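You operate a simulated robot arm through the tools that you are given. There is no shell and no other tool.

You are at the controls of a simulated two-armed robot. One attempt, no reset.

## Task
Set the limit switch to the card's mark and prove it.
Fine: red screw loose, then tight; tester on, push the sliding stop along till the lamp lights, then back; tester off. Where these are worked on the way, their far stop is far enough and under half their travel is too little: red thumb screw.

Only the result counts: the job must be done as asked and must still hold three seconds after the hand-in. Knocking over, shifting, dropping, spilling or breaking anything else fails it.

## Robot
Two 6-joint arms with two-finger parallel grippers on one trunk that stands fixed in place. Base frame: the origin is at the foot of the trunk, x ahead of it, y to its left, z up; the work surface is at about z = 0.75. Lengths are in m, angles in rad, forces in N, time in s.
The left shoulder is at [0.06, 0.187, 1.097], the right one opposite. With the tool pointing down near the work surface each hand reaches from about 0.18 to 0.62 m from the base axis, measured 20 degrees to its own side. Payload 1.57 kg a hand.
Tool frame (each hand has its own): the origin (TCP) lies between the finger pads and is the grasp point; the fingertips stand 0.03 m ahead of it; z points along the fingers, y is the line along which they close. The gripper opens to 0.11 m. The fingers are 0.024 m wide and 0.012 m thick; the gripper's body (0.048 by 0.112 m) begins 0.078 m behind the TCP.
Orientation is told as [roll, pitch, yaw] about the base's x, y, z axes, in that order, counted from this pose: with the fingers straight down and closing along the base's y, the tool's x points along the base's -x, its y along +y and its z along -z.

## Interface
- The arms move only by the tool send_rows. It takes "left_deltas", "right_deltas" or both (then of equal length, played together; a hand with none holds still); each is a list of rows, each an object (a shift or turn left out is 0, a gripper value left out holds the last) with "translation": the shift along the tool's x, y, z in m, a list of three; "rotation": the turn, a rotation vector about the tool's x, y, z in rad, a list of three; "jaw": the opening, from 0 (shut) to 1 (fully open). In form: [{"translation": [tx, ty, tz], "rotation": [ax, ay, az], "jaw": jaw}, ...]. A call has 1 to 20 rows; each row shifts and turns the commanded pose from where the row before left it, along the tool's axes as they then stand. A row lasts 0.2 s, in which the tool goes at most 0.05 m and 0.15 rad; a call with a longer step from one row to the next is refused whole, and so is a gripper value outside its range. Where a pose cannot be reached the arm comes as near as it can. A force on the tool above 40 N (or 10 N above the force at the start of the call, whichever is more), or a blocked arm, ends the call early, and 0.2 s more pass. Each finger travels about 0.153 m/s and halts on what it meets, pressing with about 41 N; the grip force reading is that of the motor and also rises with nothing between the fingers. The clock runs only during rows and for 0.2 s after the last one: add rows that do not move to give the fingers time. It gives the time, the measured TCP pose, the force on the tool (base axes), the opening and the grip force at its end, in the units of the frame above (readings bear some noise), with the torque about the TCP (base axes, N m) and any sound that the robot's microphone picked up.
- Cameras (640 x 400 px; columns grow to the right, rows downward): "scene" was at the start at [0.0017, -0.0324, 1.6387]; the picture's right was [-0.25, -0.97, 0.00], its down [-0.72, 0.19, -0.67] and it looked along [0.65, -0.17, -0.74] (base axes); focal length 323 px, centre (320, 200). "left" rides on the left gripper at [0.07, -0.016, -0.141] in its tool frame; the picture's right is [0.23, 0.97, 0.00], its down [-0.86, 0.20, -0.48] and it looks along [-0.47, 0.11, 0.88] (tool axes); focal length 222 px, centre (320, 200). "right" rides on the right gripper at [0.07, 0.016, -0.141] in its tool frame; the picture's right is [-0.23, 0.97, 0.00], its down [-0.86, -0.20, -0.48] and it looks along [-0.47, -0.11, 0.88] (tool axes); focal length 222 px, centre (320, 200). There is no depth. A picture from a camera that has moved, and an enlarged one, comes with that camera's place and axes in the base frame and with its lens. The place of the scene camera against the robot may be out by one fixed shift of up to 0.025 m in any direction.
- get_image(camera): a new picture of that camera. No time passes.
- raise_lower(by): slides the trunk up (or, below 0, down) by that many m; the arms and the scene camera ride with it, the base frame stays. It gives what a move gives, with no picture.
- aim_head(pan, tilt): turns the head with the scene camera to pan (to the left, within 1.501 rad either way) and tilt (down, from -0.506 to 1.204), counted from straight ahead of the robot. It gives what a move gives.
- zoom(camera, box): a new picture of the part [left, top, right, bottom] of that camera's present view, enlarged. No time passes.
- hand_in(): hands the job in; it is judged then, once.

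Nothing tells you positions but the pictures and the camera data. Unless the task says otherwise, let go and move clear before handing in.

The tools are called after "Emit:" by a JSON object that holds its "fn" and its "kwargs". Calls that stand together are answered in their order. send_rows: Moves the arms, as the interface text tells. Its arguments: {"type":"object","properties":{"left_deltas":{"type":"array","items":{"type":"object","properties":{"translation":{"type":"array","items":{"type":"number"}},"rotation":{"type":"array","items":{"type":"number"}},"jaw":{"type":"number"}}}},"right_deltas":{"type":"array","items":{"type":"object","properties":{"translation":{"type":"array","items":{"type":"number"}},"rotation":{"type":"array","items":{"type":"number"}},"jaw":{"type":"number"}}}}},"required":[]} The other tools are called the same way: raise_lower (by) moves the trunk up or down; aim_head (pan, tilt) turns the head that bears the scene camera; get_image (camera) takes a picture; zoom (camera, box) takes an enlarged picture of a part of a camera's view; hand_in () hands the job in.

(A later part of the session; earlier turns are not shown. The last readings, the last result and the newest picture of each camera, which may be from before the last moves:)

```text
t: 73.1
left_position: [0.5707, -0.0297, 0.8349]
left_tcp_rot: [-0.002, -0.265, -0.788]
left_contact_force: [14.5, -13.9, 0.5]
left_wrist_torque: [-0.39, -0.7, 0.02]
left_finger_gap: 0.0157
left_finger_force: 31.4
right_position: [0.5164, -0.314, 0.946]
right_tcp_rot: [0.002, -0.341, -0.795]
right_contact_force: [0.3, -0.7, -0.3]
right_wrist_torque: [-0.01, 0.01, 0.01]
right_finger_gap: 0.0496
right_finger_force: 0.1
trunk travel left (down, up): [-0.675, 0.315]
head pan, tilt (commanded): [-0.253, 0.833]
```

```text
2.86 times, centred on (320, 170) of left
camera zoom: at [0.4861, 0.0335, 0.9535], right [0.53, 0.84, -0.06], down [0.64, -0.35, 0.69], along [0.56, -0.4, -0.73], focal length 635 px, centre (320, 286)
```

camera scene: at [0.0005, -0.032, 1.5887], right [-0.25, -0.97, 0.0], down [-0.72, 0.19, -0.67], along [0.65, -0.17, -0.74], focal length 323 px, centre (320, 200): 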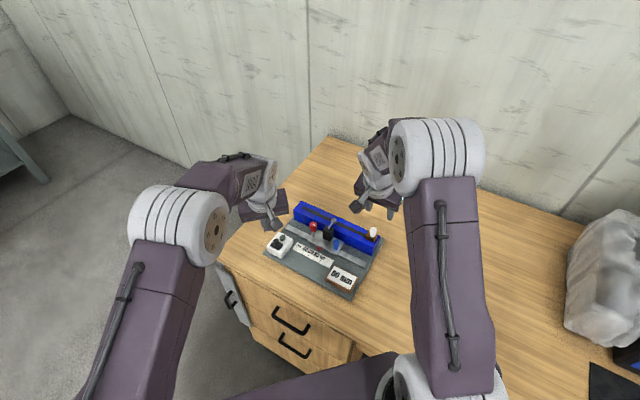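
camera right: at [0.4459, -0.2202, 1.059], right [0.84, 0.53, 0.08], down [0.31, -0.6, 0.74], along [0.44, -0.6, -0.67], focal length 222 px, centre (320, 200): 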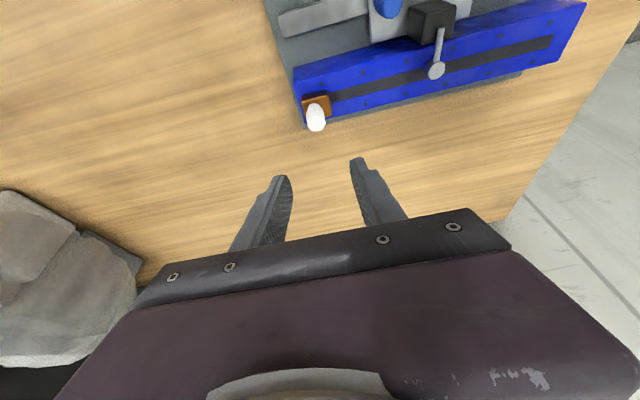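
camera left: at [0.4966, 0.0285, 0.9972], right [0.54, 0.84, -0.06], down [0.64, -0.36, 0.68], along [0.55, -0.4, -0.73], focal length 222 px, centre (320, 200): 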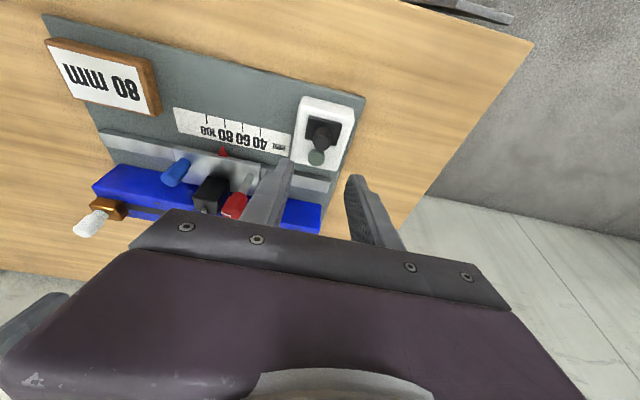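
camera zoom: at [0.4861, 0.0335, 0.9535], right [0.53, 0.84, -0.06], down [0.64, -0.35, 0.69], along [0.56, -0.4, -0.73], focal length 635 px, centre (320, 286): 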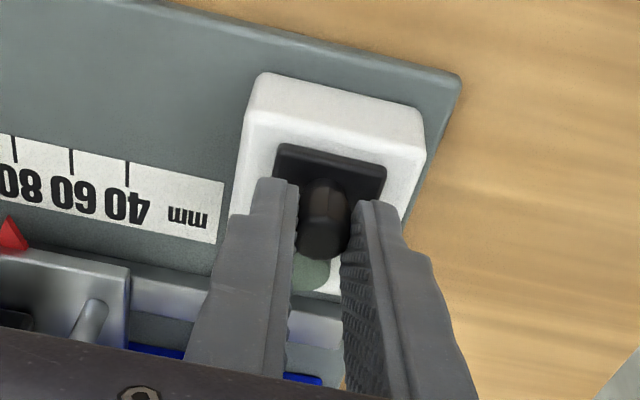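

The post is rigid sideways in every direction, so it's probably a rotary knob. I'll recentre and try turning it clockwise a little.

Emit:
{"fn": "send_rows", "kwargs": {"left_deltas": [{"translation": [-0.0058, 0, 0.0016]}, {"translation": [0, 0, 0]}]}}

Emit:
{"fn": "send_rows", "kwargs": {"left_deltas": [{"rotation": [0.026, 0, 0.0966]}, {"rotation": [0.026, 0, 0.0966]}, {"translation": [0, 0, 0]}]}}

Emit:
{"fn": "zoom", "kwargs": {"camera": "left", "box": [240, 100, 400, 240]}}

```text
t: 73.7
left_position: [0.5715, -0.0295, 0.835]
left_tcp_rot: [-0.004, -0.26, -0.785]
left_contact_force: [2.0, -0.8, 0.7]
left_wrist_torque: [0.3, -0.05, 0.05]
left_finger_gap: 0.0157
left_finger_force: 31.3
right_position: [0.5133, -0.3108, 0.9478]
right_tcp_rot: [0.002, -0.345, -0.794]
right_contact_force: [-0.4, -0.2, -0.5]
right_wrist_torque: [-0.05, -0.03, 0.01]
right_finger_gap: 0.0494
right_finger_force: 0.0
trunk travel left (down, up): [-0.675, 0.315]
head pan, tilt (commanded): [-0.253, 0.833]
```

```text
t: 74.5
left_position: [0.5705, -0.0271, 0.8343]
left_tcp_rot: [-0.003, -0.263, -0.986]
left_contact_force: [4.9, 6.1, 0.3]
left_wrist_torque: [0.8, -0.01, 0.07]
left_finger_gap: 0.0156
left_finger_force: 31.3
right_position: [0.5151, -0.3101, 0.9485]
right_tcp_rot: [0.002, -0.346, -0.795]
right_contact_force: [0.8, 0.8, 0.0]
right_wrist_torque: [0.0, 0.0, 0.02]
right_finger_gap: 0.0497
right_finger_force: 0.2
trunk travel left (down, up): [-0.675, 0.315]
head pan, tilt (commanded): [-0.253, 0.833]
```

```text
2.86 times, centred on (320, 170) of left
camera zoom: at [0.5013, 0.0499, 0.9539], right [0.69, 0.72, -0.06], down [0.56, -0.47, 0.68], along [0.46, -0.51, -0.73], focal length 635 px, centre (320, 286)
```

zoom: 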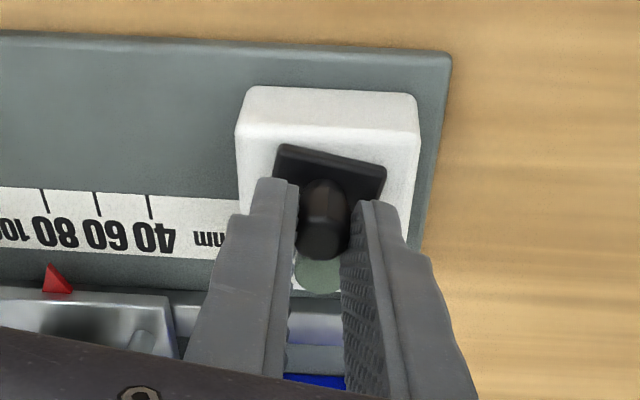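

The black plate turned with my grip, so the tester switch is rotary and moves clockwise. I'll keep turning.

Emit:
{"fn": "send_rows", "kwargs": {"left_deltas": [{"rotation": [0.026, 0, 0.0966]}, {"rotation": [0.026, 0, 0.0966]}, {"rotation": [0.026, 0, 0.0966]}]}}

Emit:
{"fn": "zoom", "kwargs": {"camera": "left", "box": [240, 100, 400, 240]}}

```text
t: 75.3
left_position: [0.5727, -0.0277, 0.8347]
left_tcp_rot: [-0.001, -0.265, -1.286]
left_contact_force: [11.2, 10.4, 1.8]
left_wrist_torque: [0.9, -0.46, 0.12]
left_finger_gap: 0.0154
left_finger_force: 31.2
right_position: [0.5154, -0.3097, 0.9484]
right_tcp_rot: [0.0, -0.346, -0.793]
right_contact_force: [0.3, 0.4, -0.2]
right_wrist_torque: [0.01, 0.02, 0.02]
right_finger_gap: 0.0495
right_finger_force: 0.1
trunk travel left (down, up): [-0.675, 0.315]
head pan, tilt (commanded): [-0.253, 0.833]
```

```text
2.86 times, centred on (320, 170) of left
camera zoom: at [0.5283, 0.0682, 0.9535], right [0.87, 0.48, -0.06], down [0.39, -0.62, 0.69], along [0.29, -0.62, -0.73], focal length 635 px, centre (320, 286)
```

zoom: 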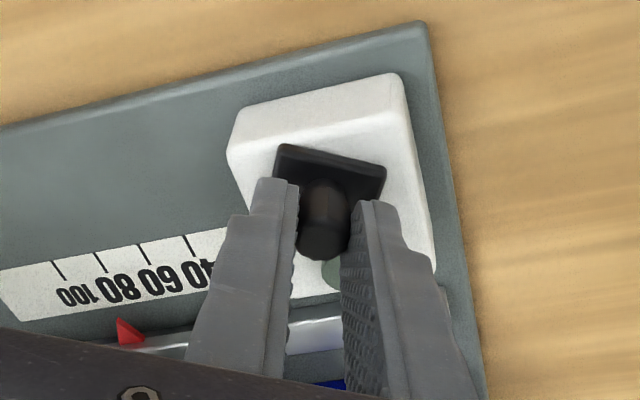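

Emit:
{"fn": "send_rows", "kwargs": {"left_deltas": [{"translation": [0.0007, 0.0028, -0.0002]}, {"translation": [0, 0.0006, 0], "rotation": [0.026, 0, 0.0966]}, {"translation": [0, 0.0006, 0], "rotation": [0.026, 0, 0.0966]}]}}

Emit:
{"fn": "zoom", "kwargs": {"camera": "left", "box": [240, 100, 400, 240]}}

Emit:
{"fn": "zoom", "kwargs": {"camera": "scene", "box": [250, 210, 310, 260]}}

```text
t: 76.1
left_position: [0.5731, -0.0273, 0.835]
left_tcp_rot: [-0.003, -0.265, -1.488]
left_contact_force: [2.6, 4.8, 0.9]
left_wrist_torque: [0.43, -0.39, 0.03]
left_finger_gap: 0.0154
left_finger_force: 31.2
right_position: [0.5133, -0.3118, 0.9478]
right_tcp_rot: [0.001, -0.345, -0.796]
right_contact_force: [0.1, -0.3, 0.1]
right_wrist_torque: [0.03, 0.01, -0.03]
right_finger_gap: 0.0495
right_finger_force: 0.0
trunk travel left (down, up): [-0.675, 0.315]
head pan, tilt (commanded): [-0.253, 0.833]
```

```text
2.86 times, centred on (320, 170) of left
camera zoom: at [0.55, 0.0753, 0.9537], right [0.95, 0.3, -0.06], down [0.26, -0.68, 0.68], along [0.16, -0.67, -0.73], focal length 635 px, centre (320, 286)
```

zoom: 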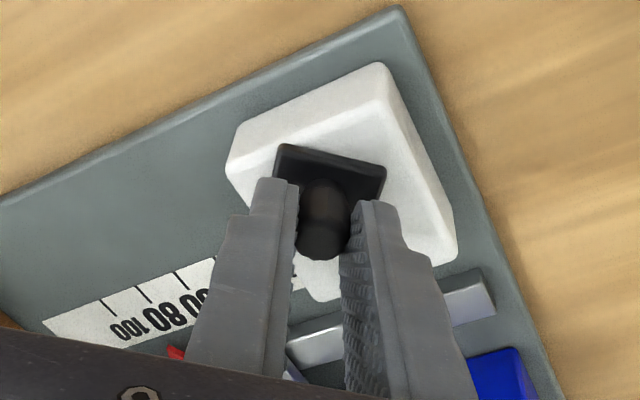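

```text
8.00 times, centred on (280, 235) of scene
camera zoom: at [0.002, -0.0317, 1.5887], right [-0.25, -0.97, 0.0], down [-0.72, 0.19, -0.67], along [0.65, -0.17, -0.74], focal length 2583 px, centre (640, -80)
```

zoom: 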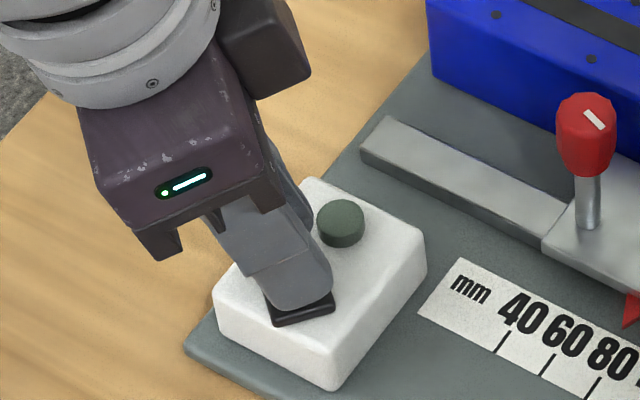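

Emit:
{"fn": "send_rows", "kwargs": {"left_deltas": [{"translation": [0, 0.0006, 0], "rotation": [0.026, 0, 0.0966]}, {"translation": [0, 0.0006, 0], "rotation": [0.026, 0, 0.0966]}]}}

Emit:
{"fn": "send_rows", "kwargs": {"left_deltas": [{"translation": [0, 0.0006, 0], "rotation": [0.026, 0, 0.0966]}, {"translation": [0, 0.0003, 0], "rotation": [0.013, 0, 0.0483]}]}}

Emit:
{"fn": "zoom", "kwargs": {"camera": "left", "box": [240, 100, 400, 240]}}

Emit:
{"fn": "zoom", "kwargs": {"camera": "scene", "box": [250, 210, 310, 260]}}

```text
t: 76.7
left_position: [0.5705, -0.0267, 0.8354]
left_tcp_rot: [0.003, -0.267, -1.688]
left_contact_force: [27.3, -15.7, -1.0]
left_wrist_torque: [-0.43, 0.13, 0.09]
left_finger_gap: 0.0157
left_finger_force: 31.2
left hand out of reach, approached as far as the arm can: row 2
right_position: [0.5168, -0.3136, 0.945]
right_tcp_rot: [0.0, -0.339, -0.796]
right_contact_force: [0.3, -0.7, 0.2]
right_wrist_torque: [-0.03, 0.01, -0.01]
right_finger_gap: 0.0495
right_finger_force: 0.1
trunk travel left (down, up): [-0.675, 0.315]
head pan, tilt (commanded): [-0.253, 0.833]
```

```text
t: 77.3
left_position: [0.5637, -0.0217, 0.8353]
left_tcp_rot: [0.003, -0.266, -1.836]
left_contact_force: [27.5, -9.2, 2.3]
left_wrist_torque: [-0.02, -0.6, 0.24]
left_finger_gap: 0.0315
left_finger_force: 14.6
left hand out of reach, approached as far as the arm can: row 1, 2
right_position: [0.5166, -0.3118, 0.9462]
right_tcp_rot: [0.0, -0.342, -0.794]
right_contact_force: [0.4, 0.2, 0.1]
right_wrist_torque: [-0.01, 0.01, 0.02]
right_finger_gap: 0.0496
right_finger_force: 0.1
trunk travel left (down, up): [-0.675, 0.315]
head pan, tilt (commanded): [-0.253, 0.833]
```

```text
2.86 times, centred on (320, 170) of left
camera zoom: at [0.5752, 0.0838, 0.9544], right [1.0, -0.04, -0.06], down [0.01, -0.73, 0.69], along [-0.07, -0.69, -0.73], focal length 635 px, centre (320, 286)
```

zoom: 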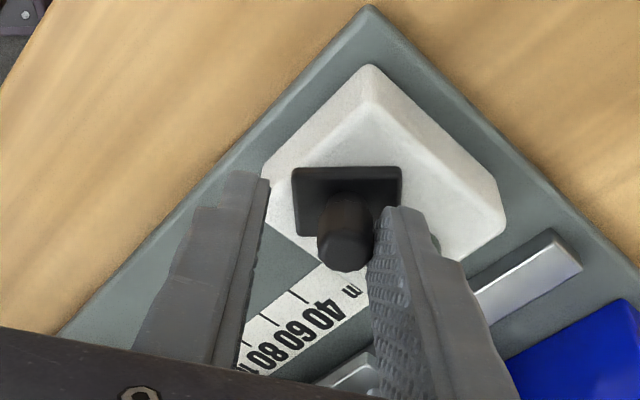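

```text
8.00 times, centred on (280, 235) of scene
camera zoom: at [0.007, -0.0343, 1.5887], right [-0.25, -0.97, 0.0], down [-0.72, 0.19, -0.67], along [0.65, -0.17, -0.74], focal length 2583 px, centre (640, -80)
```

zoom: 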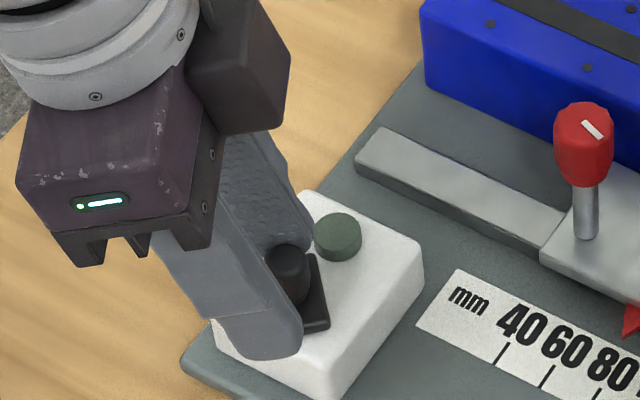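

The left arm ran out of reach and the grip slid off centre. I'll open the fingers to take off the load and lift clear before re-gripping at a better wrist angle.

Emit:
{"fn": "send_rows", "kwargs": {"left_deltas": [{"jaw": 0.45}, {"jaw": 0.45}, {"translation": [-0.0026, 0, -0.0097]}, {"translation": [-0.0078, 0, -0.029]}, {"translation": [0, 0, 0]}]}}

Emit:
{"fn": "get_image", "kwargs": {"camera": "left"}}

Emit:
{"fn": "zoom", "kwargs": {"camera": "scene", "box": [250, 205, 310, 260]}}

```text
t: 78.5
left_position: [0.5602, -0.0181, 0.8779]
left_tcp_rot: [-0.004, -0.266, -1.835]
left_contact_force: [0.4, -1.1, 0.5]
left_wrist_torque: [0.03, -0.01, 0.02]
left_finger_gap: 0.0494
left_finger_force: 0.1
right_position: [0.5131, -0.3119, 0.9482]
right_tcp_rot: [0.002, -0.346, -0.794]
right_contact_force: [0.1, 0.2, 0.2]
right_wrist_torque: [-0.01, 0.01, 0.01]
right_finger_gap: 0.0496
right_finger_force: 0.0
trunk travel left (down, up): [-0.675, 0.315]
head pan, tilt (commanded): [-0.253, 0.833]
```

```text
taken
camera left: at [0.5729, 0.0876, 0.9963], right [1.0, -0.04, -0.06], down [0.01, -0.73, 0.68], along [-0.08, -0.68, -0.73], focal length 222 px, centre (320, 200)
```

left: 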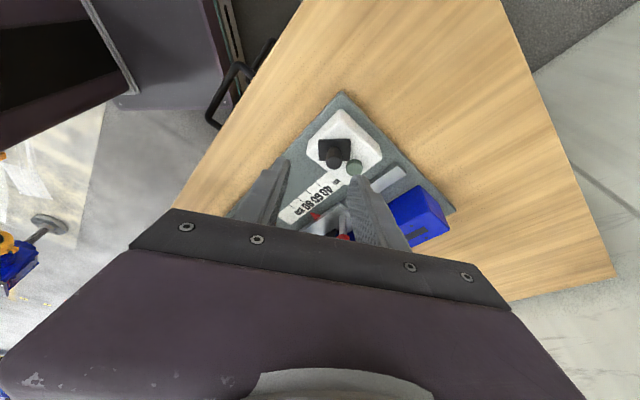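

```text
7.27 times, centred on (280, 232) of scene
camera zoom: at [0.002, -0.0324, 1.5887], right [-0.25, -0.97, 0.0], down [-0.72, 0.19, -0.67], along [0.65, -0.17, -0.74], focal length 2348 px, centre (611, -36)
```

zoom: 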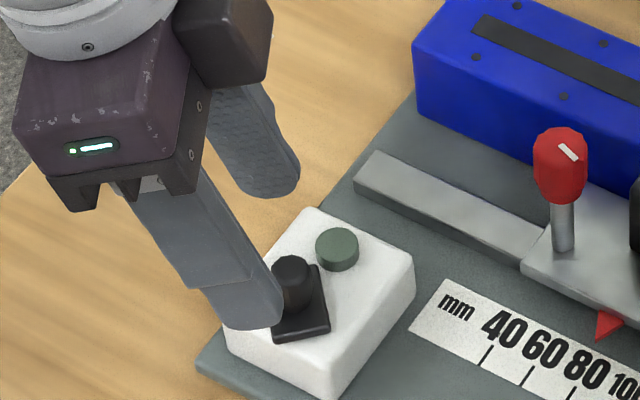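

The switch has turned about 50° clockwise so far. I'll swing the left wrist back, recentre over the post with the turn axis on its centre, and continue.

Emit:
{"fn": "send_rows", "kwargs": {"left_deltas": [{"rotation": [-0.0371, 0, -0.1363]}, {"rotation": [-0.0371, 0, -0.1363]}, {"rotation": [-0.0371, 0, -0.1363]}, {"rotation": [-0.0371, 0, -0.1363]}, {"rotation": [-0.0371, 0, -0.1363]}, {"rotation": [-0.0371, 0, -0.1363]}, {"rotation": [-0.0371, 0, -0.1363]}, {"rotation": [-0.0371, 0, -0.1363]}, {"rotation": [-0.0371, 0, -0.1363]}, {"rotation": [-0.0371, 0, -0.1363]}, {"rotation": [-0.0371, 0, -0.1363]}, {"rotation": [-0.0371, 0, -0.1363]}, {"rotation": [-0.0371, 0, -0.1363]}, {"translation": [-0.0152, -0.0142, 0.0042]}, {"translation": [0, 0, 0]}]}}

Emit:
{"fn": "zoom", "kwargs": {"camera": "left", "box": [240, 80, 400, 220]}}

Emit:
{"fn": "zoom", "kwargs": {"camera": "scene", "box": [250, 205, 310, 260]}}

```text
t: 81.7
left_position: [0.6109, -0.0459, 0.8741]
left_tcp_rot: [0.001, -0.264, 0.001]
left_contact_force: [-0.2, 0.3, 0.2]
left_wrist_torque: [0.02, 0.0, 0.06]
left_finger_gap: 0.0496
left_finger_force: 0.0
left hand out of reach, approached as far as the arm can: row 1, 2, 3, 4, 5, 6, 7, 8, 10, 14
right_position: [0.5125, -0.3109, 0.9492]
right_tcp_rot: [0.002, -0.346, -0.796]
right_contact_force: [0.0, 0.7, 0.4]
right_wrist_torque: [0.0, -0.01, 0.0]
right_finger_gap: 0.0495
right_finger_force: 0.1
trunk travel left (down, up): [-0.675, 0.315]
head pan, tilt (commanded): [-0.253, 0.833]
```

```text
2.86 times, centred on (320, 150) of left
camera zoom: at [0.5071, -0.0614, 0.9924], right [-0.22, 0.97, -0.06], down [0.7, 0.2, 0.69], along [0.68, 0.11, -0.72], focal length 635 px, centre (320, 343)
```

zoom: 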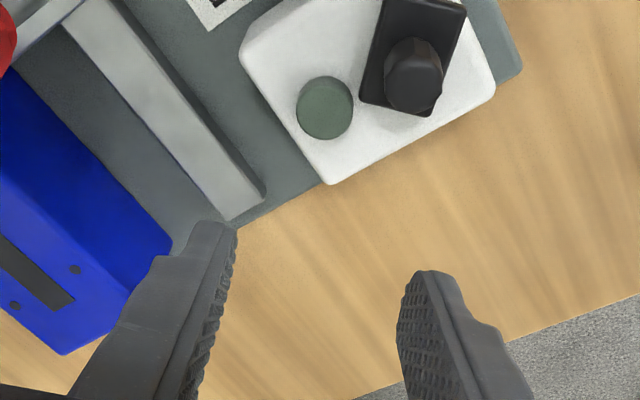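

```text
7.27 times, centred on (280, 232) of scene
camera zoom: at [0.0017, -0.0324, 1.5887], right [-0.25, -0.97, 0.0], down [-0.72, 0.19, -0.67], along [0.65, -0.17, -0.74], focal length 2348 px, centre (611, -36)
```

zoom: 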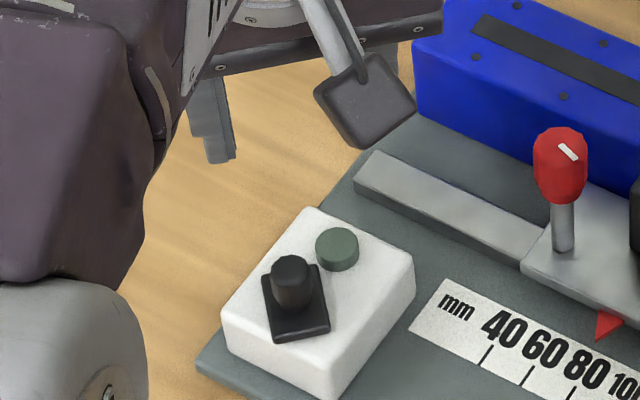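

The left arm drifted outward near its limit, though nothing was touched. I'll pull it back inward and up, then recentre over the post.

Emit:
{"fn": "send_rows", "kwargs": {"left_deltas": [{"translation": [0.013, 0.003, -0.017]}, {"translation": [0.013, 0.003, -0.017]}, {"translation": [0.012, 0.004, -0.0177]}, {"translation": [0, 0, 0]}]}}

```text
t: 82.7
left_position: [0.5575, -0.0354, 0.9129]
left_tcp_rot: [0.002, -0.265, -0.001]
left_contact_force: [-0.4, -0.5, 0.6]
left_wrist_torque: [-0.03, -0.01, 0.02]
left_finger_gap: 0.0492
left_finger_force: 0.0
right_position: [0.5141, -0.3105, 0.9476]
right_tcp_rot: [0.001, -0.344, -0.794]
right_contact_force: [0.3, 0.7, 0.0]
right_wrist_torque: [0.0, -0.02, -0.01]
right_finger_gap: 0.0493
right_finger_force: 0.1
trunk travel left (down, up): [-0.675, 0.315]
head pan, tilt (commanded): [-0.253, 0.833]
```

Emit:
{"fn": "send_rows", "kwargs": {"left_deltas": [{"rotation": [0, -0.085, 0]}, {"rotation": [-0.0343, 0, -0.0939]}, {"rotation": [-0.0343, 0, -0.0939]}, {"translation": [0, 0, 0]}]}}

Emit:
{"fn": "send_rows", "kwargs": {"left_deltas": [{"translation": [-0.0005, 0, 0.0267]}, {"translation": [0, 0, 0.0267]}, {"translation": [0, 0, 0]}]}}

Emit:
{"fn": "zoom", "kwargs": {"camera": "left", "box": [240, 80, 400, 220]}}

```text
t: 83.7
left_position: [0.5602, -0.0342, 0.9141]
left_tcp_rot: [0.002, -0.35, 0.202]
left_contact_force: [0.0, -0.7, -0.1]
left_wrist_torque: [0.02, 0.03, -0.01]
left_finger_gap: 0.0494
left_finger_force: 0.1
right_position: [0.5131, -0.3117, 0.9485]
right_tcp_rot: [0.002, -0.347, -0.797]
right_contact_force: [0.3, -1.0, 0.7]
right_wrist_torque: [-0.02, 0.01, 0.04]
right_finger_gap: 0.0495
right_finger_force: 0.0
trunk travel left (down, up): [-0.675, 0.315]
head pan, tilt (commanded): [-0.253, 0.833]
```

```text
t: 84.5
left_position: [0.578, -0.0306, 0.8646]
left_tcp_rot: [0.002, -0.351, 0.201]
left_contact_force: [-0.3, 0.0, -0.2]
left_wrist_torque: [0.0, -0.02, 0.01]
left_finger_gap: 0.0496
left_finger_force: 0.1
right_position: [0.5131, -0.3113, 0.9482]
right_tcp_rot: [0.002, -0.345, -0.795]
right_contact_force: [-0.5, -0.2, 0.6]
right_wrist_torque: [-0.01, -0.01, -0.01]
right_finger_gap: 0.0496
right_finger_force: 0.0
trunk travel left (down, up): [-0.675, 0.315]
head pan, tilt (commanded): [-0.253, 0.833]
```

```text
2.86 times, centred on (320, 150) of left
camera zoom: at [0.4696, -0.0698, 0.9738], right [-0.4, 0.91, -0.08], down [0.59, 0.32, 0.74], along [0.7, 0.26, -0.66], focal length 635 px, centre (320, 343)
```

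zoom: 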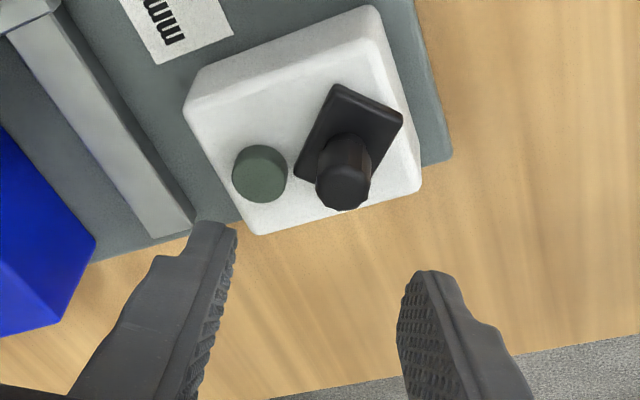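

Emit:
{"fn": "zoom", "kwargs": {"camera": "scene", "box": [250, 210, 310, 260]}}

Emit:
{"fn": "zoom", "kwargs": {"camera": "scene", "box": [250, 195, 400, 315]}}

```text
8.00 times, centred on (280, 235) of scene
camera zoom: at [0.0011, -0.0325, 1.5887], right [-0.25, -0.97, 0.0], down [-0.72, 0.19, -0.67], along [0.65, -0.17, -0.74], focal length 2583 px, centre (640, -80)
```

zoom: 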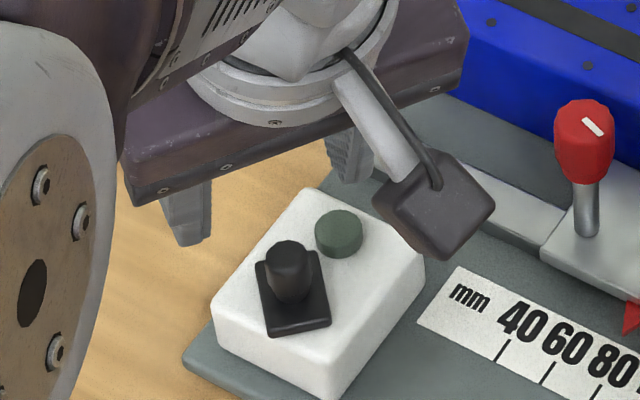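

```text
3.33 times, centred on (325, 255) of scene
camera zoom: at [0.0011, -0.0325, 1.5887], right [-0.25, -0.97, 0.0], down [-0.72, 0.19, -0.67], along [0.65, -0.17, -0.74], focal length 1076 px, centre (303, 17)
```

zoom: 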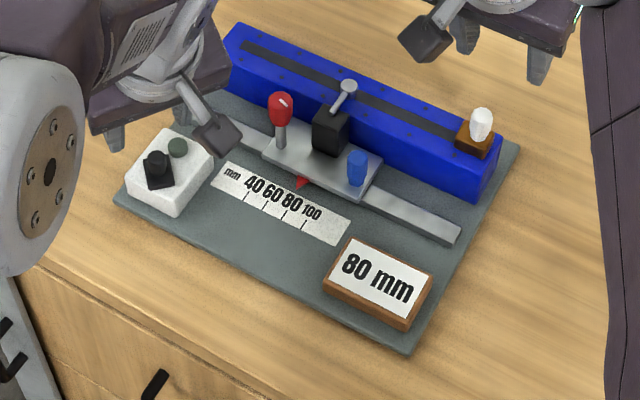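

Emit:
{"fn": "zoom", "kwargs": {"camera": "scene", "box": [285, 220, 345, 270]}}

Emit:
{"fn": "get_image", "kwargs": {"camera": "scene"}}

```text
8.00 times, centred on (315, 245) of scene
camera zoom: at [0.0011, -0.0325, 1.5887], right [-0.25, -0.97, 0.0], down [-0.72, 0.19, -0.67], along [0.65, -0.17, -0.74], focal length 2583 px, centre (360, -160)
```

zoom: 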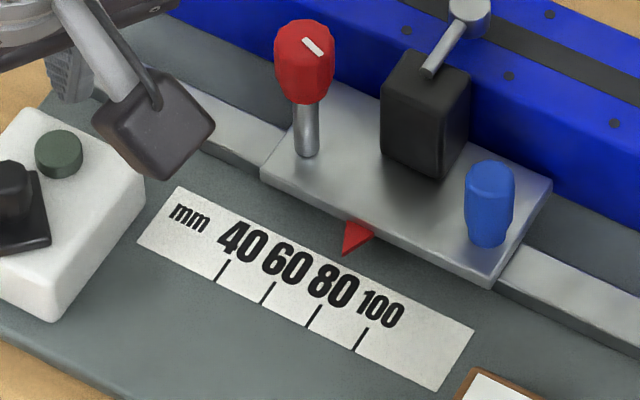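

```text
taken
camera scene: at [0.0011, -0.0325, 1.5887], right [-0.25, -0.97, 0.0], down [-0.72, 0.19, -0.67], along [0.65, -0.17, -0.74], focal length 323 px, centre (320, 200)
```

scene: 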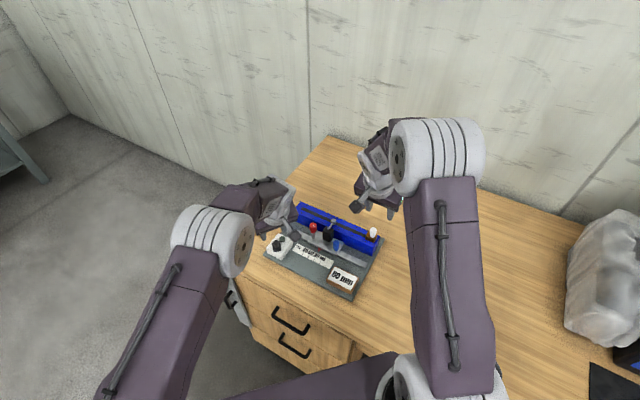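

The image suggests the fixture may have shifted a few mm when the left arm ran out of reach and dragged. I'll return the left camera to the earlier vantage point and compare against the wood grain before doing anything else.

Emit:
{"fn": "send_rows", "kwargs": {"left_deltas": [{"translation": [-0.0172, 0, -0.046]}, {"translation": [-0.0172, 0, -0.046]}, {"rotation": [0.0343, 0, 0.0939]}, {"rotation": [0.0343, 0, 0.0939]}, {"rotation": [0, 0.12, 0]}, {"rotation": [0, 0.12, 0]}, {"rotation": [0, 0.11, 0]}, {"translation": [0, 0, 0]}]}}

```text
t: 86.3
left_position: [0.5558, -0.0206, 0.9588]
left_tcp_rot: [0.002, 0.002, 0.001]
left_contact_force: [-0.7, 0.6, -0.5]
left_wrist_torque: [0.01, -0.01, 0.03]
left_finger_gap: 0.0493
left_finger_force: 0.2
left hand out of reach, approached as far as the arm can: row 7
right_position: [0.5133, -0.3115, 0.9476]
right_tcp_rot: [0.001, -0.345, -0.797]
right_contact_force: [0.7, 0.2, -0.5]
right_wrist_torque: [0.0, -0.01, -0.01]
right_finger_gap: 0.0493
right_finger_force: 0.0
trunk travel left (down, up): [-0.675, 0.315]
head pan, tilt (commanded): [-0.253, 0.833]
```

Emit:
{"fn": "send_rows", "kwargs": {"left_deltas": [{"translation": [0.0256, 0.0169, -0.0332]}, {"translation": [0.0256, 0.0169, -0.0332]}, {"translation": [0.0256, 0.0169, -0.0332]}, {"translation": [0.0256, 0.0169, -0.0332]}, {"translation": [0.0256, 0.0169, -0.0332]}, {"translation": [0.0256, 0.0169, -0.0332], "jaw": 0.0}, {"translation": [0, 0, 0]}, {"translation": [0, 0, 0]}]}}

Emit:
{"fn": "zoom", "kwargs": {"camera": "left", "box": [185, 120, 255, 170]}}

Emit:
{"fn": "zoom", "kwargs": {"camera": "left", "box": [238, 158, 280, 196]}}

Emit:
{"fn": "get_image", "kwargs": {"camera": "left"}}

```text
t: 88.1
left_position: [0.4008, 0.08, 1.1614]
left_tcp_rot: [0.001, -0.001, 0.002]
left_contact_force: [0.1, -0.2, 0.8]
left_wrist_torque: [0.02, 0.04, -0.01]
left_finger_gap: 0.0002
left_finger_force: 21.4
right_position: [0.5128, -0.311, 0.9486]
right_tcp_rot: [0.002, -0.346, -0.794]
right_contact_force: [0.2, -0.4, 0.4]
right_wrist_torque: [0.02, 0.0, -0.03]
right_finger_gap: 0.0496
right_finger_force: 0.0
trunk travel left (down, up): [-0.675, 0.315]
head pan, tilt (commanded): [-0.253, 0.833]
```

```text
8.00 times, centred on (220, 145) of left
camera zoom: at [0.3326, 0.0636, 1.3025], right [-0.23, 0.97, 0.0], down [0.86, 0.2, 0.48], along [0.47, 0.11, -0.88], focal length 1777 px, centre (1120, 640)
```

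zoom: 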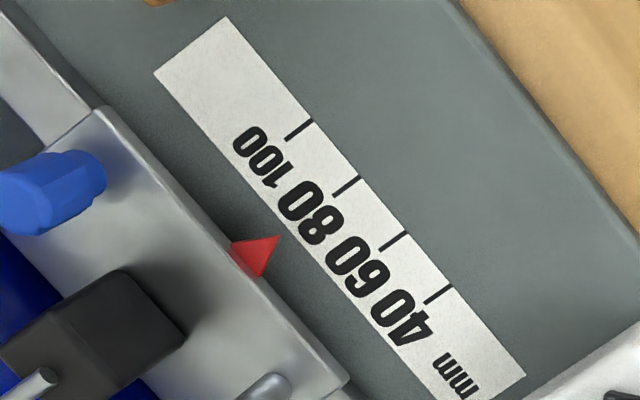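

```text
10.53 times, centred on (259, 177) of left
camera zoom: at [0.3326, 0.0636, 1.3025], right [-0.23, 0.97, 0.0], down [0.86, 0.2, 0.48], along [0.47, 0.11, -0.88], focal length 2338 px, centre (962, 442)
```

zoom: 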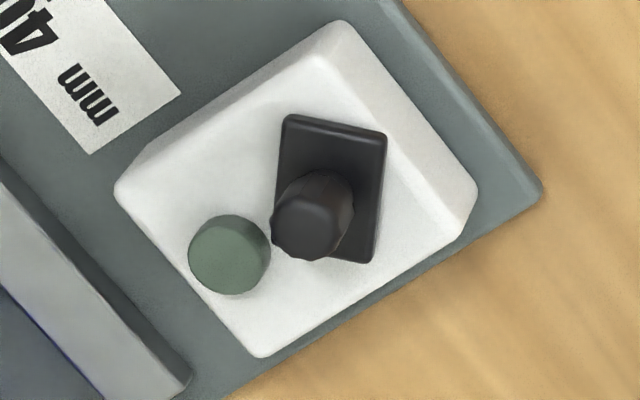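

```text
taken
camera left: at [0.3326, 0.0636, 1.3025], right [-0.23, 0.97, 0.0], down [0.86, 0.2, 0.48], along [0.47, 0.11, -0.88], focal length 222 px, centre (320, 200)
```

left: 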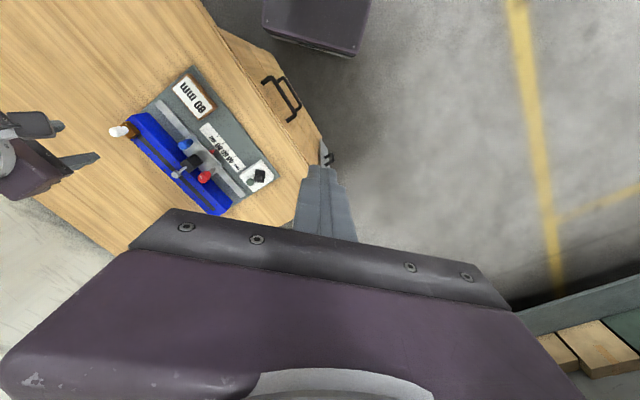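

The fixture moved only a few mm at the tester end and the pointer is still on 80. It isn't fixed down, so I'll keep side loads small from here on. I'll re-approach the switch with the left hand tilted and yawed +0.5, centred on the post at about [0.572, -0.032].

Emit:
{"fn": "send_rows", "kwargs": {"left_deltas": [{"rotation": [0, -0.12, 0]}, {"rotation": [0, -0.12, 0]}, {"rotation": [0, -0.11, 0]}, {"rotation": [-0.0343, 0, -0.0939]}, {"rotation": [-0.0343, 0, -0.0939]}, {"rotation": [-0.0343, 0, -0.0939]}, {"rotation": [-0.0343, 0, -0.0939]}, {"rotation": [-0.0343, 0, -0.0939], "jaw": 0.4}, {"translation": [0, 0, 0]}]}}

Emit:
{"fn": "send_rows", "kwargs": {"left_deltas": [{"translation": [0.0007, -0.02, 0.033]}, {"translation": [0.0007, -0.02, 0.033]}, {"translation": [0.0007, -0.02, 0.033]}, {"translation": [0.0007, -0.02, 0.033]}, {"translation": [0.0007, -0.02, 0.033]}, {"translation": [0.0007, -0.02, 0.033]}, {"translation": [0.0007, -0.02, 0.033]}, {"translation": [0.0007, -0.02, 0.033]}, {"translation": [0, 0, 0]}]}}

Emit:
{"fn": "get_image", "kwargs": {"camera": "left"}}

```text
t: 90.1
left_position: [0.403, 0.0818, 1.1608]
left_tcp_rot: [0.002, -0.351, 0.5]
left_contact_force: [0.5, 0.2, -0.4]
left_wrist_torque: [0.0, -0.02, 0.01]
left_finger_gap: 0.0437
left_finger_force: 0.1
right_position: [0.5133, -0.3111, 0.9486]
right_tcp_rot: [0.002, -0.345, -0.796]
right_contact_force: [-0.3, -0.2, -0.1]
right_wrist_torque: [-0.01, 0.0, 0.0]
right_finger_gap: 0.0493
right_finger_force: 0.0
trunk travel left (down, up): [-0.675, 0.315]
head pan, tilt (commanded): [-0.253, 0.833]
```

```text
t: 92.1
left_position: [0.5527, -0.0194, 0.9142]
left_tcp_rot: [0.003, -0.351, 0.501]
left_contact_force: [0.0, 0.1, 0.2]
left_wrist_torque: [-0.03, -0.05, -0.03]
left_finger_gap: 0.0439
left_finger_force: 0.1
right_position: [0.5137, -0.31, 0.9485]
right_tcp_rot: [0.0, -0.346, -0.797]
right_contact_force: [0.3, 0.1, -0.6]
right_wrist_torque: [-0.01, -0.03, 0.02]
right_finger_gap: 0.0494
right_finger_force: 0.0
trunk travel left (down, up): [-0.675, 0.315]
head pan, tilt (commanded): [-0.253, 0.833]
```

```text
taken
camera left: at [0.4602, -0.0875, 1.0222], right [-0.66, 0.75, -0.08], down [0.46, 0.48, 0.74], along [0.6, 0.45, -0.66], focal length 222 px, centre (320, 200)
```

left: 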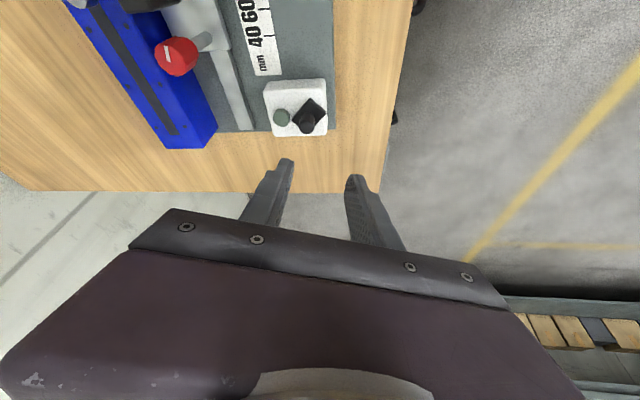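

Emit:
{"fn": "zoom", "kwargs": {"camera": "left", "box": [255, 70, 345, 150]}}

```text
5.00 times, centred on (300, 110) of left
camera zoom: at [0.4602, -0.0875, 1.0222], right [-0.66, 0.75, -0.08], down [0.46, 0.48, 0.74], along [0.6, 0.45, -0.66], focal length 1111 px, centre (420, 650)
```

zoom: 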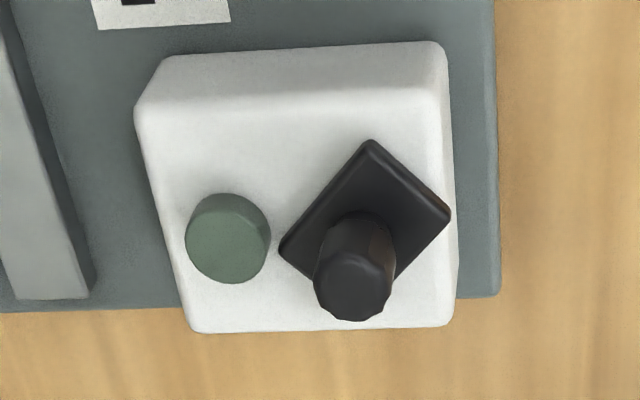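

Emit:
{"fn": "send_rows", "kwargs": {"left_deltas": [{"translation": [-0.0089, -0.0187, 0.0033]}, {"translation": [0.0077, 0, 0.0211]}, {"translation": [0.0078, 0, 0.0212]}, {"translation": [0, 0, 0]}]}}

Emit:
{"fn": "zoom", "kwargs": {"camera": "left", "box": [240, 80, 400, 220]}}

```text
t: 93.1
left_position: [0.5709, -0.0297, 0.8654]
left_tcp_rot: [0.0, -0.35, 0.502]
left_contact_force: [-0.8, 0.1, 0.5]
left_wrist_torque: [-0.01, -0.01, 0.03]
left_finger_gap: 0.0441
left_finger_force: 0.0
right_position: [0.5127, -0.3118, 0.9486]
right_tcp_rot: [0.003, -0.346, -0.795]
right_contact_force: [-0.6, 1.3, 0.2]
right_wrist_torque: [0.02, -0.01, -0.02]
right_finger_gap: 0.0497
right_finger_force: 0.1
trunk travel left (down, up): [-0.675, 0.315]
head pan, tilt (commanded): [-0.253, 0.833]
```

```text
2.86 times, centred on (320, 150) of left
camera zoom: at [0.4796, -0.0994, 0.9749], right [-0.66, 0.75, -0.08], down [0.46, 0.48, 0.74], along [0.6, 0.45, -0.66], focal length 635 px, centre (320, 343)
```

zoom: 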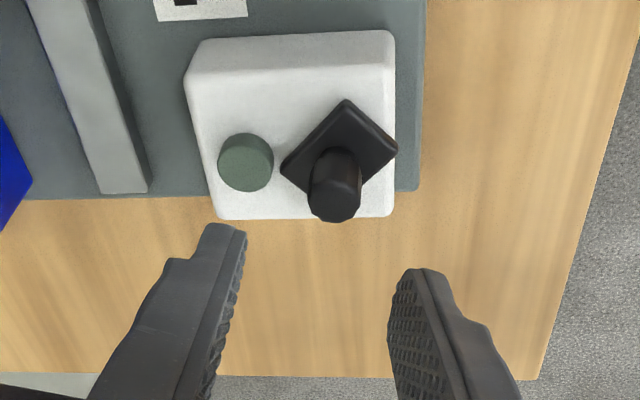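

Emit:
{"fn": "send_rows", "kwargs": {"left_deltas": [{"translation": [0.0047, -0.0003, 0.0129]}, {"translation": [0.0047, 0, 0.0128]}, {"translation": [0, 0, 0]}, {"jaw": 0.05}, {"jaw": 0.05}]}}

Emit:
{"fn": "zoom", "kwargs": {"camera": "left", "box": [240, 80, 400, 220]}}

Emit:
{"fn": "zoom", "kwargs": {"camera": "scene", "box": [250, 210, 310, 260]}}

```text
t: 94.3
left_position: [0.5706, -0.0303, 0.8386]
left_tcp_rot: [0.0, -0.35, 0.499]
left_contact_force: [-0.4, -1.1, 0.4]
left_wrist_torque: [-0.09, -0.49, 0.0]
left_finger_gap: 0.0155
left_finger_force: 31.3
right_position: [0.5142, -0.3113, 0.9489]
right_tcp_rot: [0.002, -0.345, -0.795]
right_contact_force: [0.0, 0.0, 0.1]
right_wrist_torque: [-0.03, 0.01, -0.04]
right_finger_gap: 0.0495
right_finger_force: 0.0
trunk travel left (down, up): [-0.675, 0.315]
head pan, tilt (commanded): [-0.253, 0.833]
```

```text
2.86 times, centred on (320, 150) of left
camera zoom: at [0.4788, -0.1, 0.9478], right [-0.65, 0.75, -0.08], down [0.47, 0.48, 0.74], along [0.6, 0.45, -0.66], focal length 635 px, centre (320, 343)
```

zoom: 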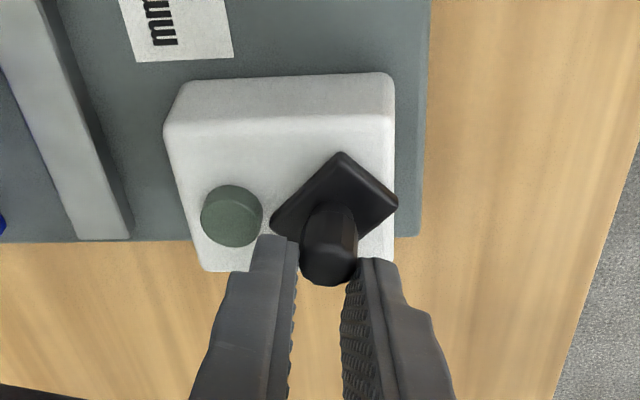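

```text
8.00 times, centred on (280, 235) of scene
camera zoom: at [0.0017, -0.0326, 1.5887], right [-0.25, -0.97, 0.0], down [-0.72, 0.19, -0.67], along [0.65, -0.17, -0.74], focal length 2583 px, centre (640, -80)
```

zoom: 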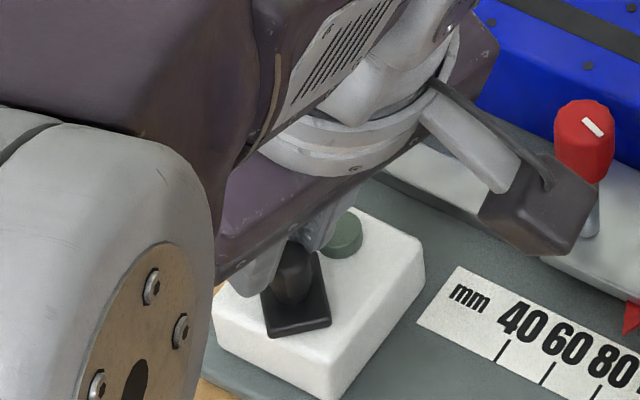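

It's gripped and centred, with no side load. I'll turn clockwise about the post's own axis.

Emit:
{"fn": "send_rows", "kwargs": {"left_deltas": [{"rotation": [0.0343, 0, 0.0939]}, {"rotation": [0.0343, 0, 0.0939]}, {"rotation": [0.0343, 0, 0.0939]}, {"rotation": [0.0343, 0, 0.0939]}]}}

Emit:
{"fn": "send_rows", "kwargs": {"left_deltas": [{"rotation": [0.0343, 0, 0.0939]}, {"rotation": [0.0343, 0, 0.0939]}, {"rotation": [0.0343, 0, 0.0939]}]}}

Emit:
{"fn": "zoom", "kwargs": {"camera": "left", "box": [240, 80, 400, 220]}}

```text
t: 95.3
left_position: [0.5705, -0.0311, 0.8387]
left_tcp_rot: [0.003, -0.352, 0.097]
left_contact_force: [0.8, -4.9, 5.3]
left_wrist_torque: [-0.41, 0.36, -0.02]
left_finger_gap: 0.0156
left_finger_force: 31.1
right_position: [0.5122, -0.3116, 0.9484]
right_tcp_rot: [0.004, -0.348, -0.797]
right_contact_force: [-0.8, 1.6, -0.6]
right_wrist_torque: [0.02, -0.01, 0.03]
right_finger_gap: 0.0496
right_finger_force: 0.1
trunk travel left (down, up): [-0.675, 0.315]
head pan, tilt (commanded): [-0.253, 0.833]
```

```text
t: 96.1
left_position: [0.5713, -0.0311, 0.8387]
left_tcp_rot: [0.002, -0.354, -0.202]
left_contact_force: [0.1, -9.1, 7.0]
left_wrist_torque: [-0.62, -0.28, -0.01]
left_finger_gap: 0.0157
left_finger_force: 31.1
right_position: [0.5127, -0.3117, 0.9478]
right_tcp_rot: [0.004, -0.346, -0.796]
right_contact_force: [-0.2, 0.5, 0.6]
right_wrist_torque: [-0.02, 0.01, 0.01]
right_finger_gap: 0.0496
right_finger_force: 0.1
trunk travel left (down, up): [-0.675, 0.315]
head pan, tilt (commanded): [-0.253, 0.833]
```

```text
2.86 times, centred on (320, 150) of left
camera zoom: at [0.4558, -0.025, 0.9476], right [-0.01, 1.0, -0.08], down [0.66, 0.07, 0.74], along [0.75, -0.04, -0.66], focal length 635 px, centre (320, 343)
```

zoom: 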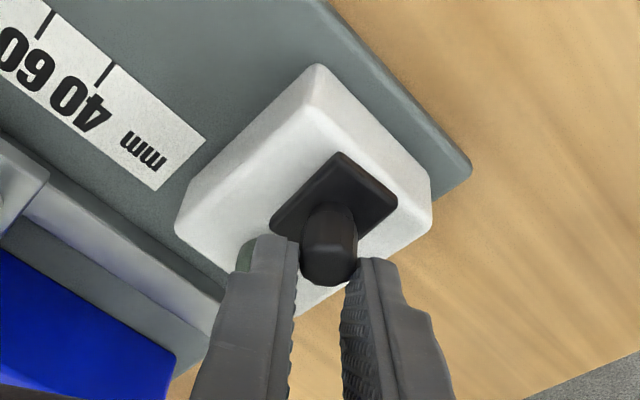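

The plate is now about 90° from its starting orientation. I'll ease off the small side load and turn slightly more to feel for a stop.

Emit:
{"fn": "send_rows", "kwargs": {"left_deltas": [{"translation": [-0.0002, -0.0013, 0.0001]}, {"rotation": [0.0343, 0, 0.0939]}, {"rotation": [0.0343, 0, 0.0939]}]}}

Emit:
{"fn": "zoom", "kwargs": {"camera": "left", "box": [240, 80, 400, 220]}}

```text
t: 96.9
left_position: [0.5701, -0.0312, 0.8369]
left_tcp_rot: [0.002, -0.349, -0.4]
left_contact_force: [1.0, -7.6, 6.8]
left_wrist_torque: [-0.53, -0.01, 0.08]
left_finger_gap: 0.0154
left_finger_force: 31.1
right_position: [0.5123, -0.3117, 0.9478]
right_tcp_rot: [0.005, -0.345, -0.795]
right_contact_force: [0.1, 0.3, -0.4]
right_wrist_torque: [0.01, 0.03, -0.02]
right_finger_gap: 0.0496
right_finger_force: 0.2
trunk travel left (down, up): [-0.675, 0.315]
head pan, tilt (commanded): [-0.253, 0.833]
```

```text
2.86 times, centred on (320, 150) of left
camera zoom: at [0.4593, -0.0026, 0.9477], right [0.18, 0.98, -0.08], down [0.67, -0.07, 0.74], along [0.72, -0.19, -0.67], focal length 635 px, centre (320, 343)
```

zoom: 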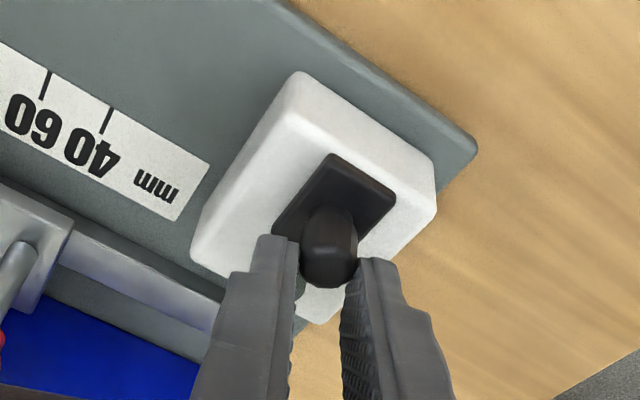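

Emit:
{"fn": "send_rows", "kwargs": {"left_deltas": [{"rotation": [0.0343, 0, 0.0939]}, {"rotation": [0.0343, 0, 0.0939]}]}}

Emit:
{"fn": "zoom", "kwargs": {"camera": "left", "box": [240, 80, 400, 220]}}

Emit:
{"fn": "zoom", "kwargs": {"camera": "scene", "box": [250, 210, 310, 260]}}

```text
t: 97.5
left_position: [0.5684, -0.0324, 0.8386]
left_tcp_rot: [0.001, -0.347, -0.599]
left_contact_force: [-1.0, -7.2, 5.2]
left_wrist_torque: [-0.09, 0.33, 0.19]
left_finger_gap: 0.0156
left_finger_force: 31.4
right_position: [0.513, -0.3117, 0.9485]
right_tcp_rot: [0.002, -0.345, -0.796]
right_contact_force: [0.4, 0.1, -0.7]
right_wrist_torque: [-0.01, 0.0, -0.03]
right_finger_gap: 0.0498
right_finger_force: 0.2
trunk travel left (down, up): [-0.675, 0.315]
head pan, tilt (commanded): [-0.253, 0.833]
```

```text
2.86 times, centred on (320, 150) of left
camera zoom: at [0.467, 0.0189, 0.9475], right [0.37, 0.92, -0.08], down [0.64, -0.2, 0.74], along [0.67, -0.33, -0.67], focal length 635 px, centre (320, 343)
```

zoom: 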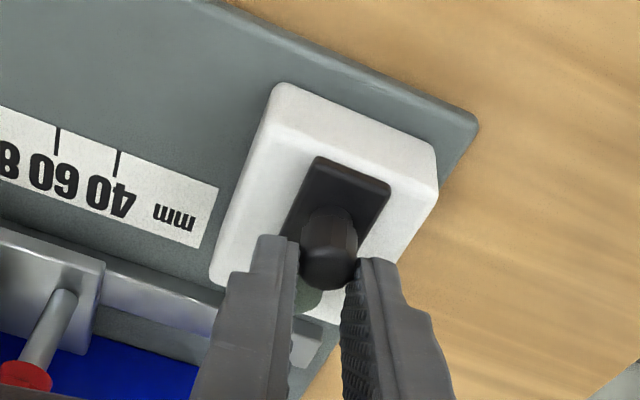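

```text
8.00 times, centred on (280, 235) of scene
camera zoom: at [0.0006, -0.0341, 1.5886], right [-0.25, -0.97, 0.0], down [-0.72, 0.19, -0.67], along [0.65, -0.17, -0.74], focal length 2583 px, centre (640, -80)
```

zoom: 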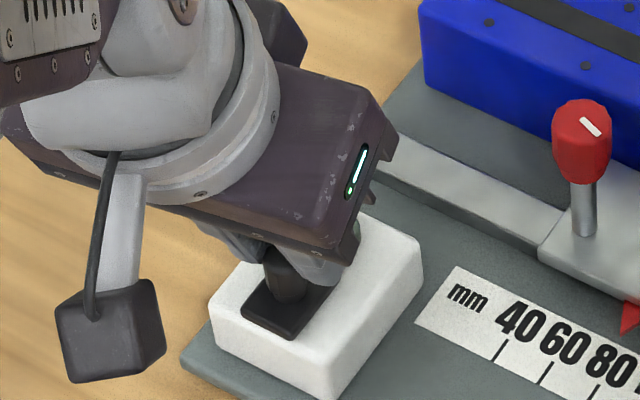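

The torque climbs while the plate stays square to the box, so the switch is at its 90° stop and should be on. I'll release it, lift the left hand away and check the lamp.

Emit:
{"fn": "send_rows", "kwargs": {"left_deltas": [{"jaw": 0.32}, {"jaw": 0.32}, {"translation": [-0.0068, 0, -0.0188]}, {"translation": [-0.0069, 0, -0.0188]}, {"translation": [0.0263, 0.0227, -0.0203]}, {"translation": [0.0263, 0.0227, -0.0203]}, {"translation": [0.0263, 0.0227, -0.0203]}, {"translation": [0, 0, 0]}]}}

Emit:
{"fn": "zoom", "kwargs": {"camera": "scene", "box": [250, 195, 400, 315]}}

Emit:
{"fn": "zoom", "kwargs": {"camera": "scene", "box": [250, 210, 310, 260]}}

Emit:
{"fn": "get_image", "kwargs": {"camera": "right"}}

```text
t: 99.3
left_position: [0.531, 0.0797, 0.9088]
left_tcp_rot: [0.001, -0.35, -0.6]
left_contact_force: [-0.1, 0.3, -1.1]
left_wrist_torque: [0.01, -0.02, 0.0]
left_finger_gap: 0.0349
left_finger_force: 0.0
right_position: [0.5138, -0.3109, 0.948]
right_tcp_rot: [0.003, -0.347, -0.796]
right_contact_force: [0.5, 0.0, -0.1]
right_wrist_torque: [0.01, 0.0, 0.02]
right_finger_gap: 0.0495
right_finger_force: 0.0
trunk travel left (down, up): [-0.675, 0.315]
head pan, tilt (commanded): [-0.253, 0.833]
```

```text
3.33 times, centred on (325, 255) of scene
camera zoom: at [0.0022, -0.033, 1.5887], right [-0.25, -0.97, 0.0], down [-0.72, 0.19, -0.67], along [0.65, -0.17, -0.74], focal length 1076 px, centre (303, 17)
```

zoom: 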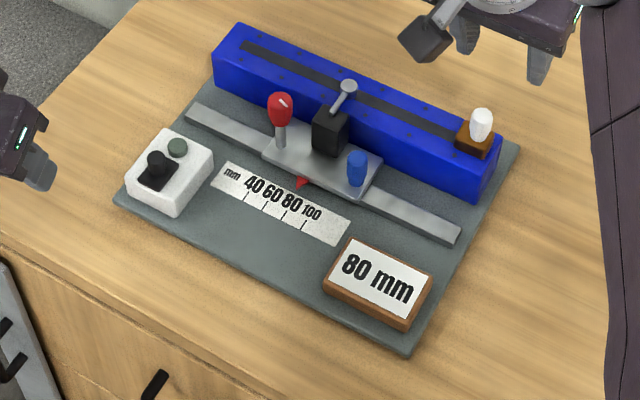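

```text
8.00 times, centred on (280, 235) of scene
camera zoom: at [0.0022, -0.033, 1.5887], right [-0.25, -0.97, 0.0], down [-0.72, 0.19, -0.67], along [0.65, -0.17, -0.74], focal length 2583 px, centre (640, -80)
```

zoom: 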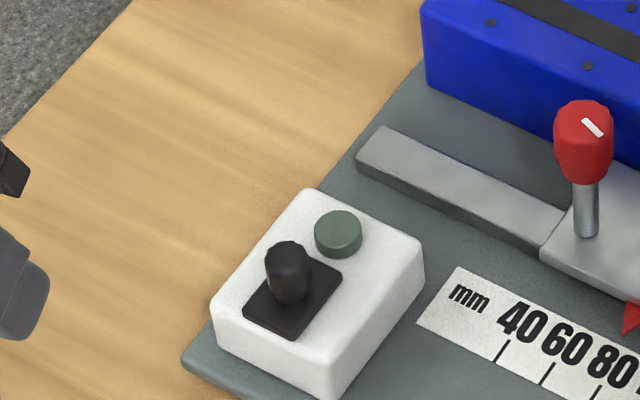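

```text
taken
camera right: at [0.4463, -0.2203, 1.0588], right [0.84, 0.53, 0.08], down [0.31, -0.6, 0.74], along [0.44, -0.6, -0.67], focal length 222 px, centre (320, 200)
```

right: 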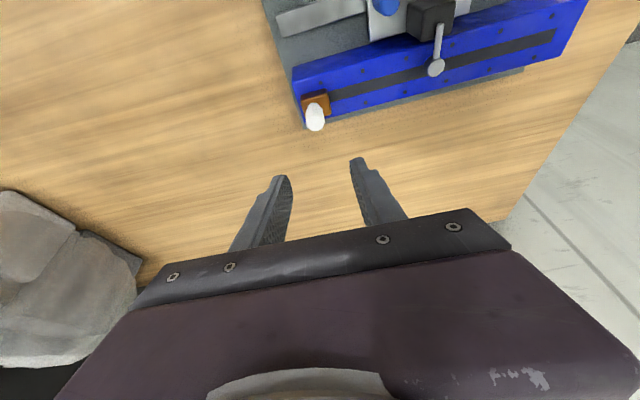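

The plate is crosswise (on) and the lamp is dark, as expected before the switch is tripped. Next I'll locate the stop knob from the right camera.

Emit:
{"fn": "zoom", "kwargs": {"camera": "right", "box": [270, 60, 390, 150]}}

Emit:
{"fn": "zoom", "kwargs": {"camera": "right", "box": [280, 0, 600, 200]}}

```text
4.44 times, centred on (330, 105) of right
camera zoom: at [0.4463, -0.2203, 1.0588], right [0.84, 0.53, 0.08], down [0.31, -0.6, 0.74], along [0.44, -0.6, -0.67], focal length 987 px, centre (276, 622)
```

zoom: 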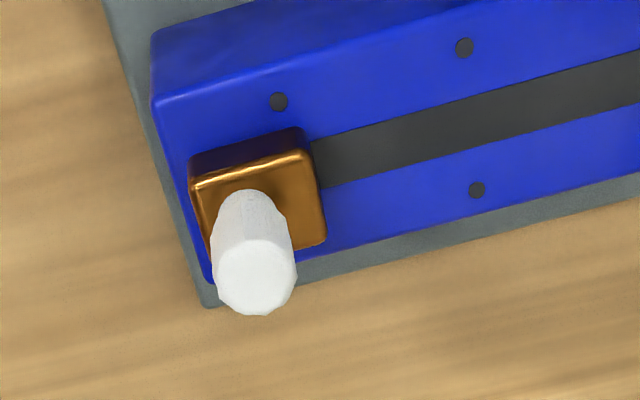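

```text
2.00 times, centred on (440, 100) of right
camera zoom: at [0.4463, -0.2203, 1.0588], right [0.84, 0.53, 0.08], down [0.31, -0.6, 0.74], along [0.44, -0.6, -0.67], focal length 444 px, centre (80, 400)
```

zoom: 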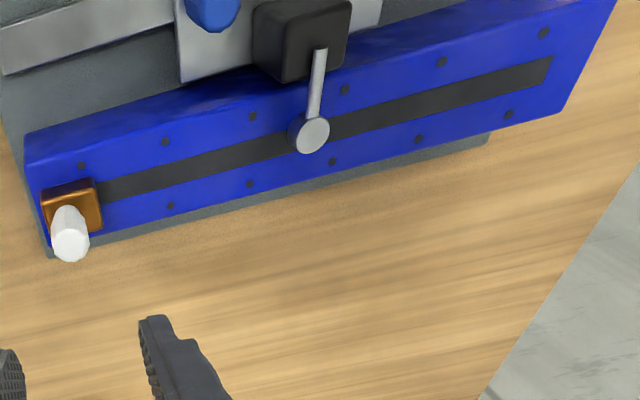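

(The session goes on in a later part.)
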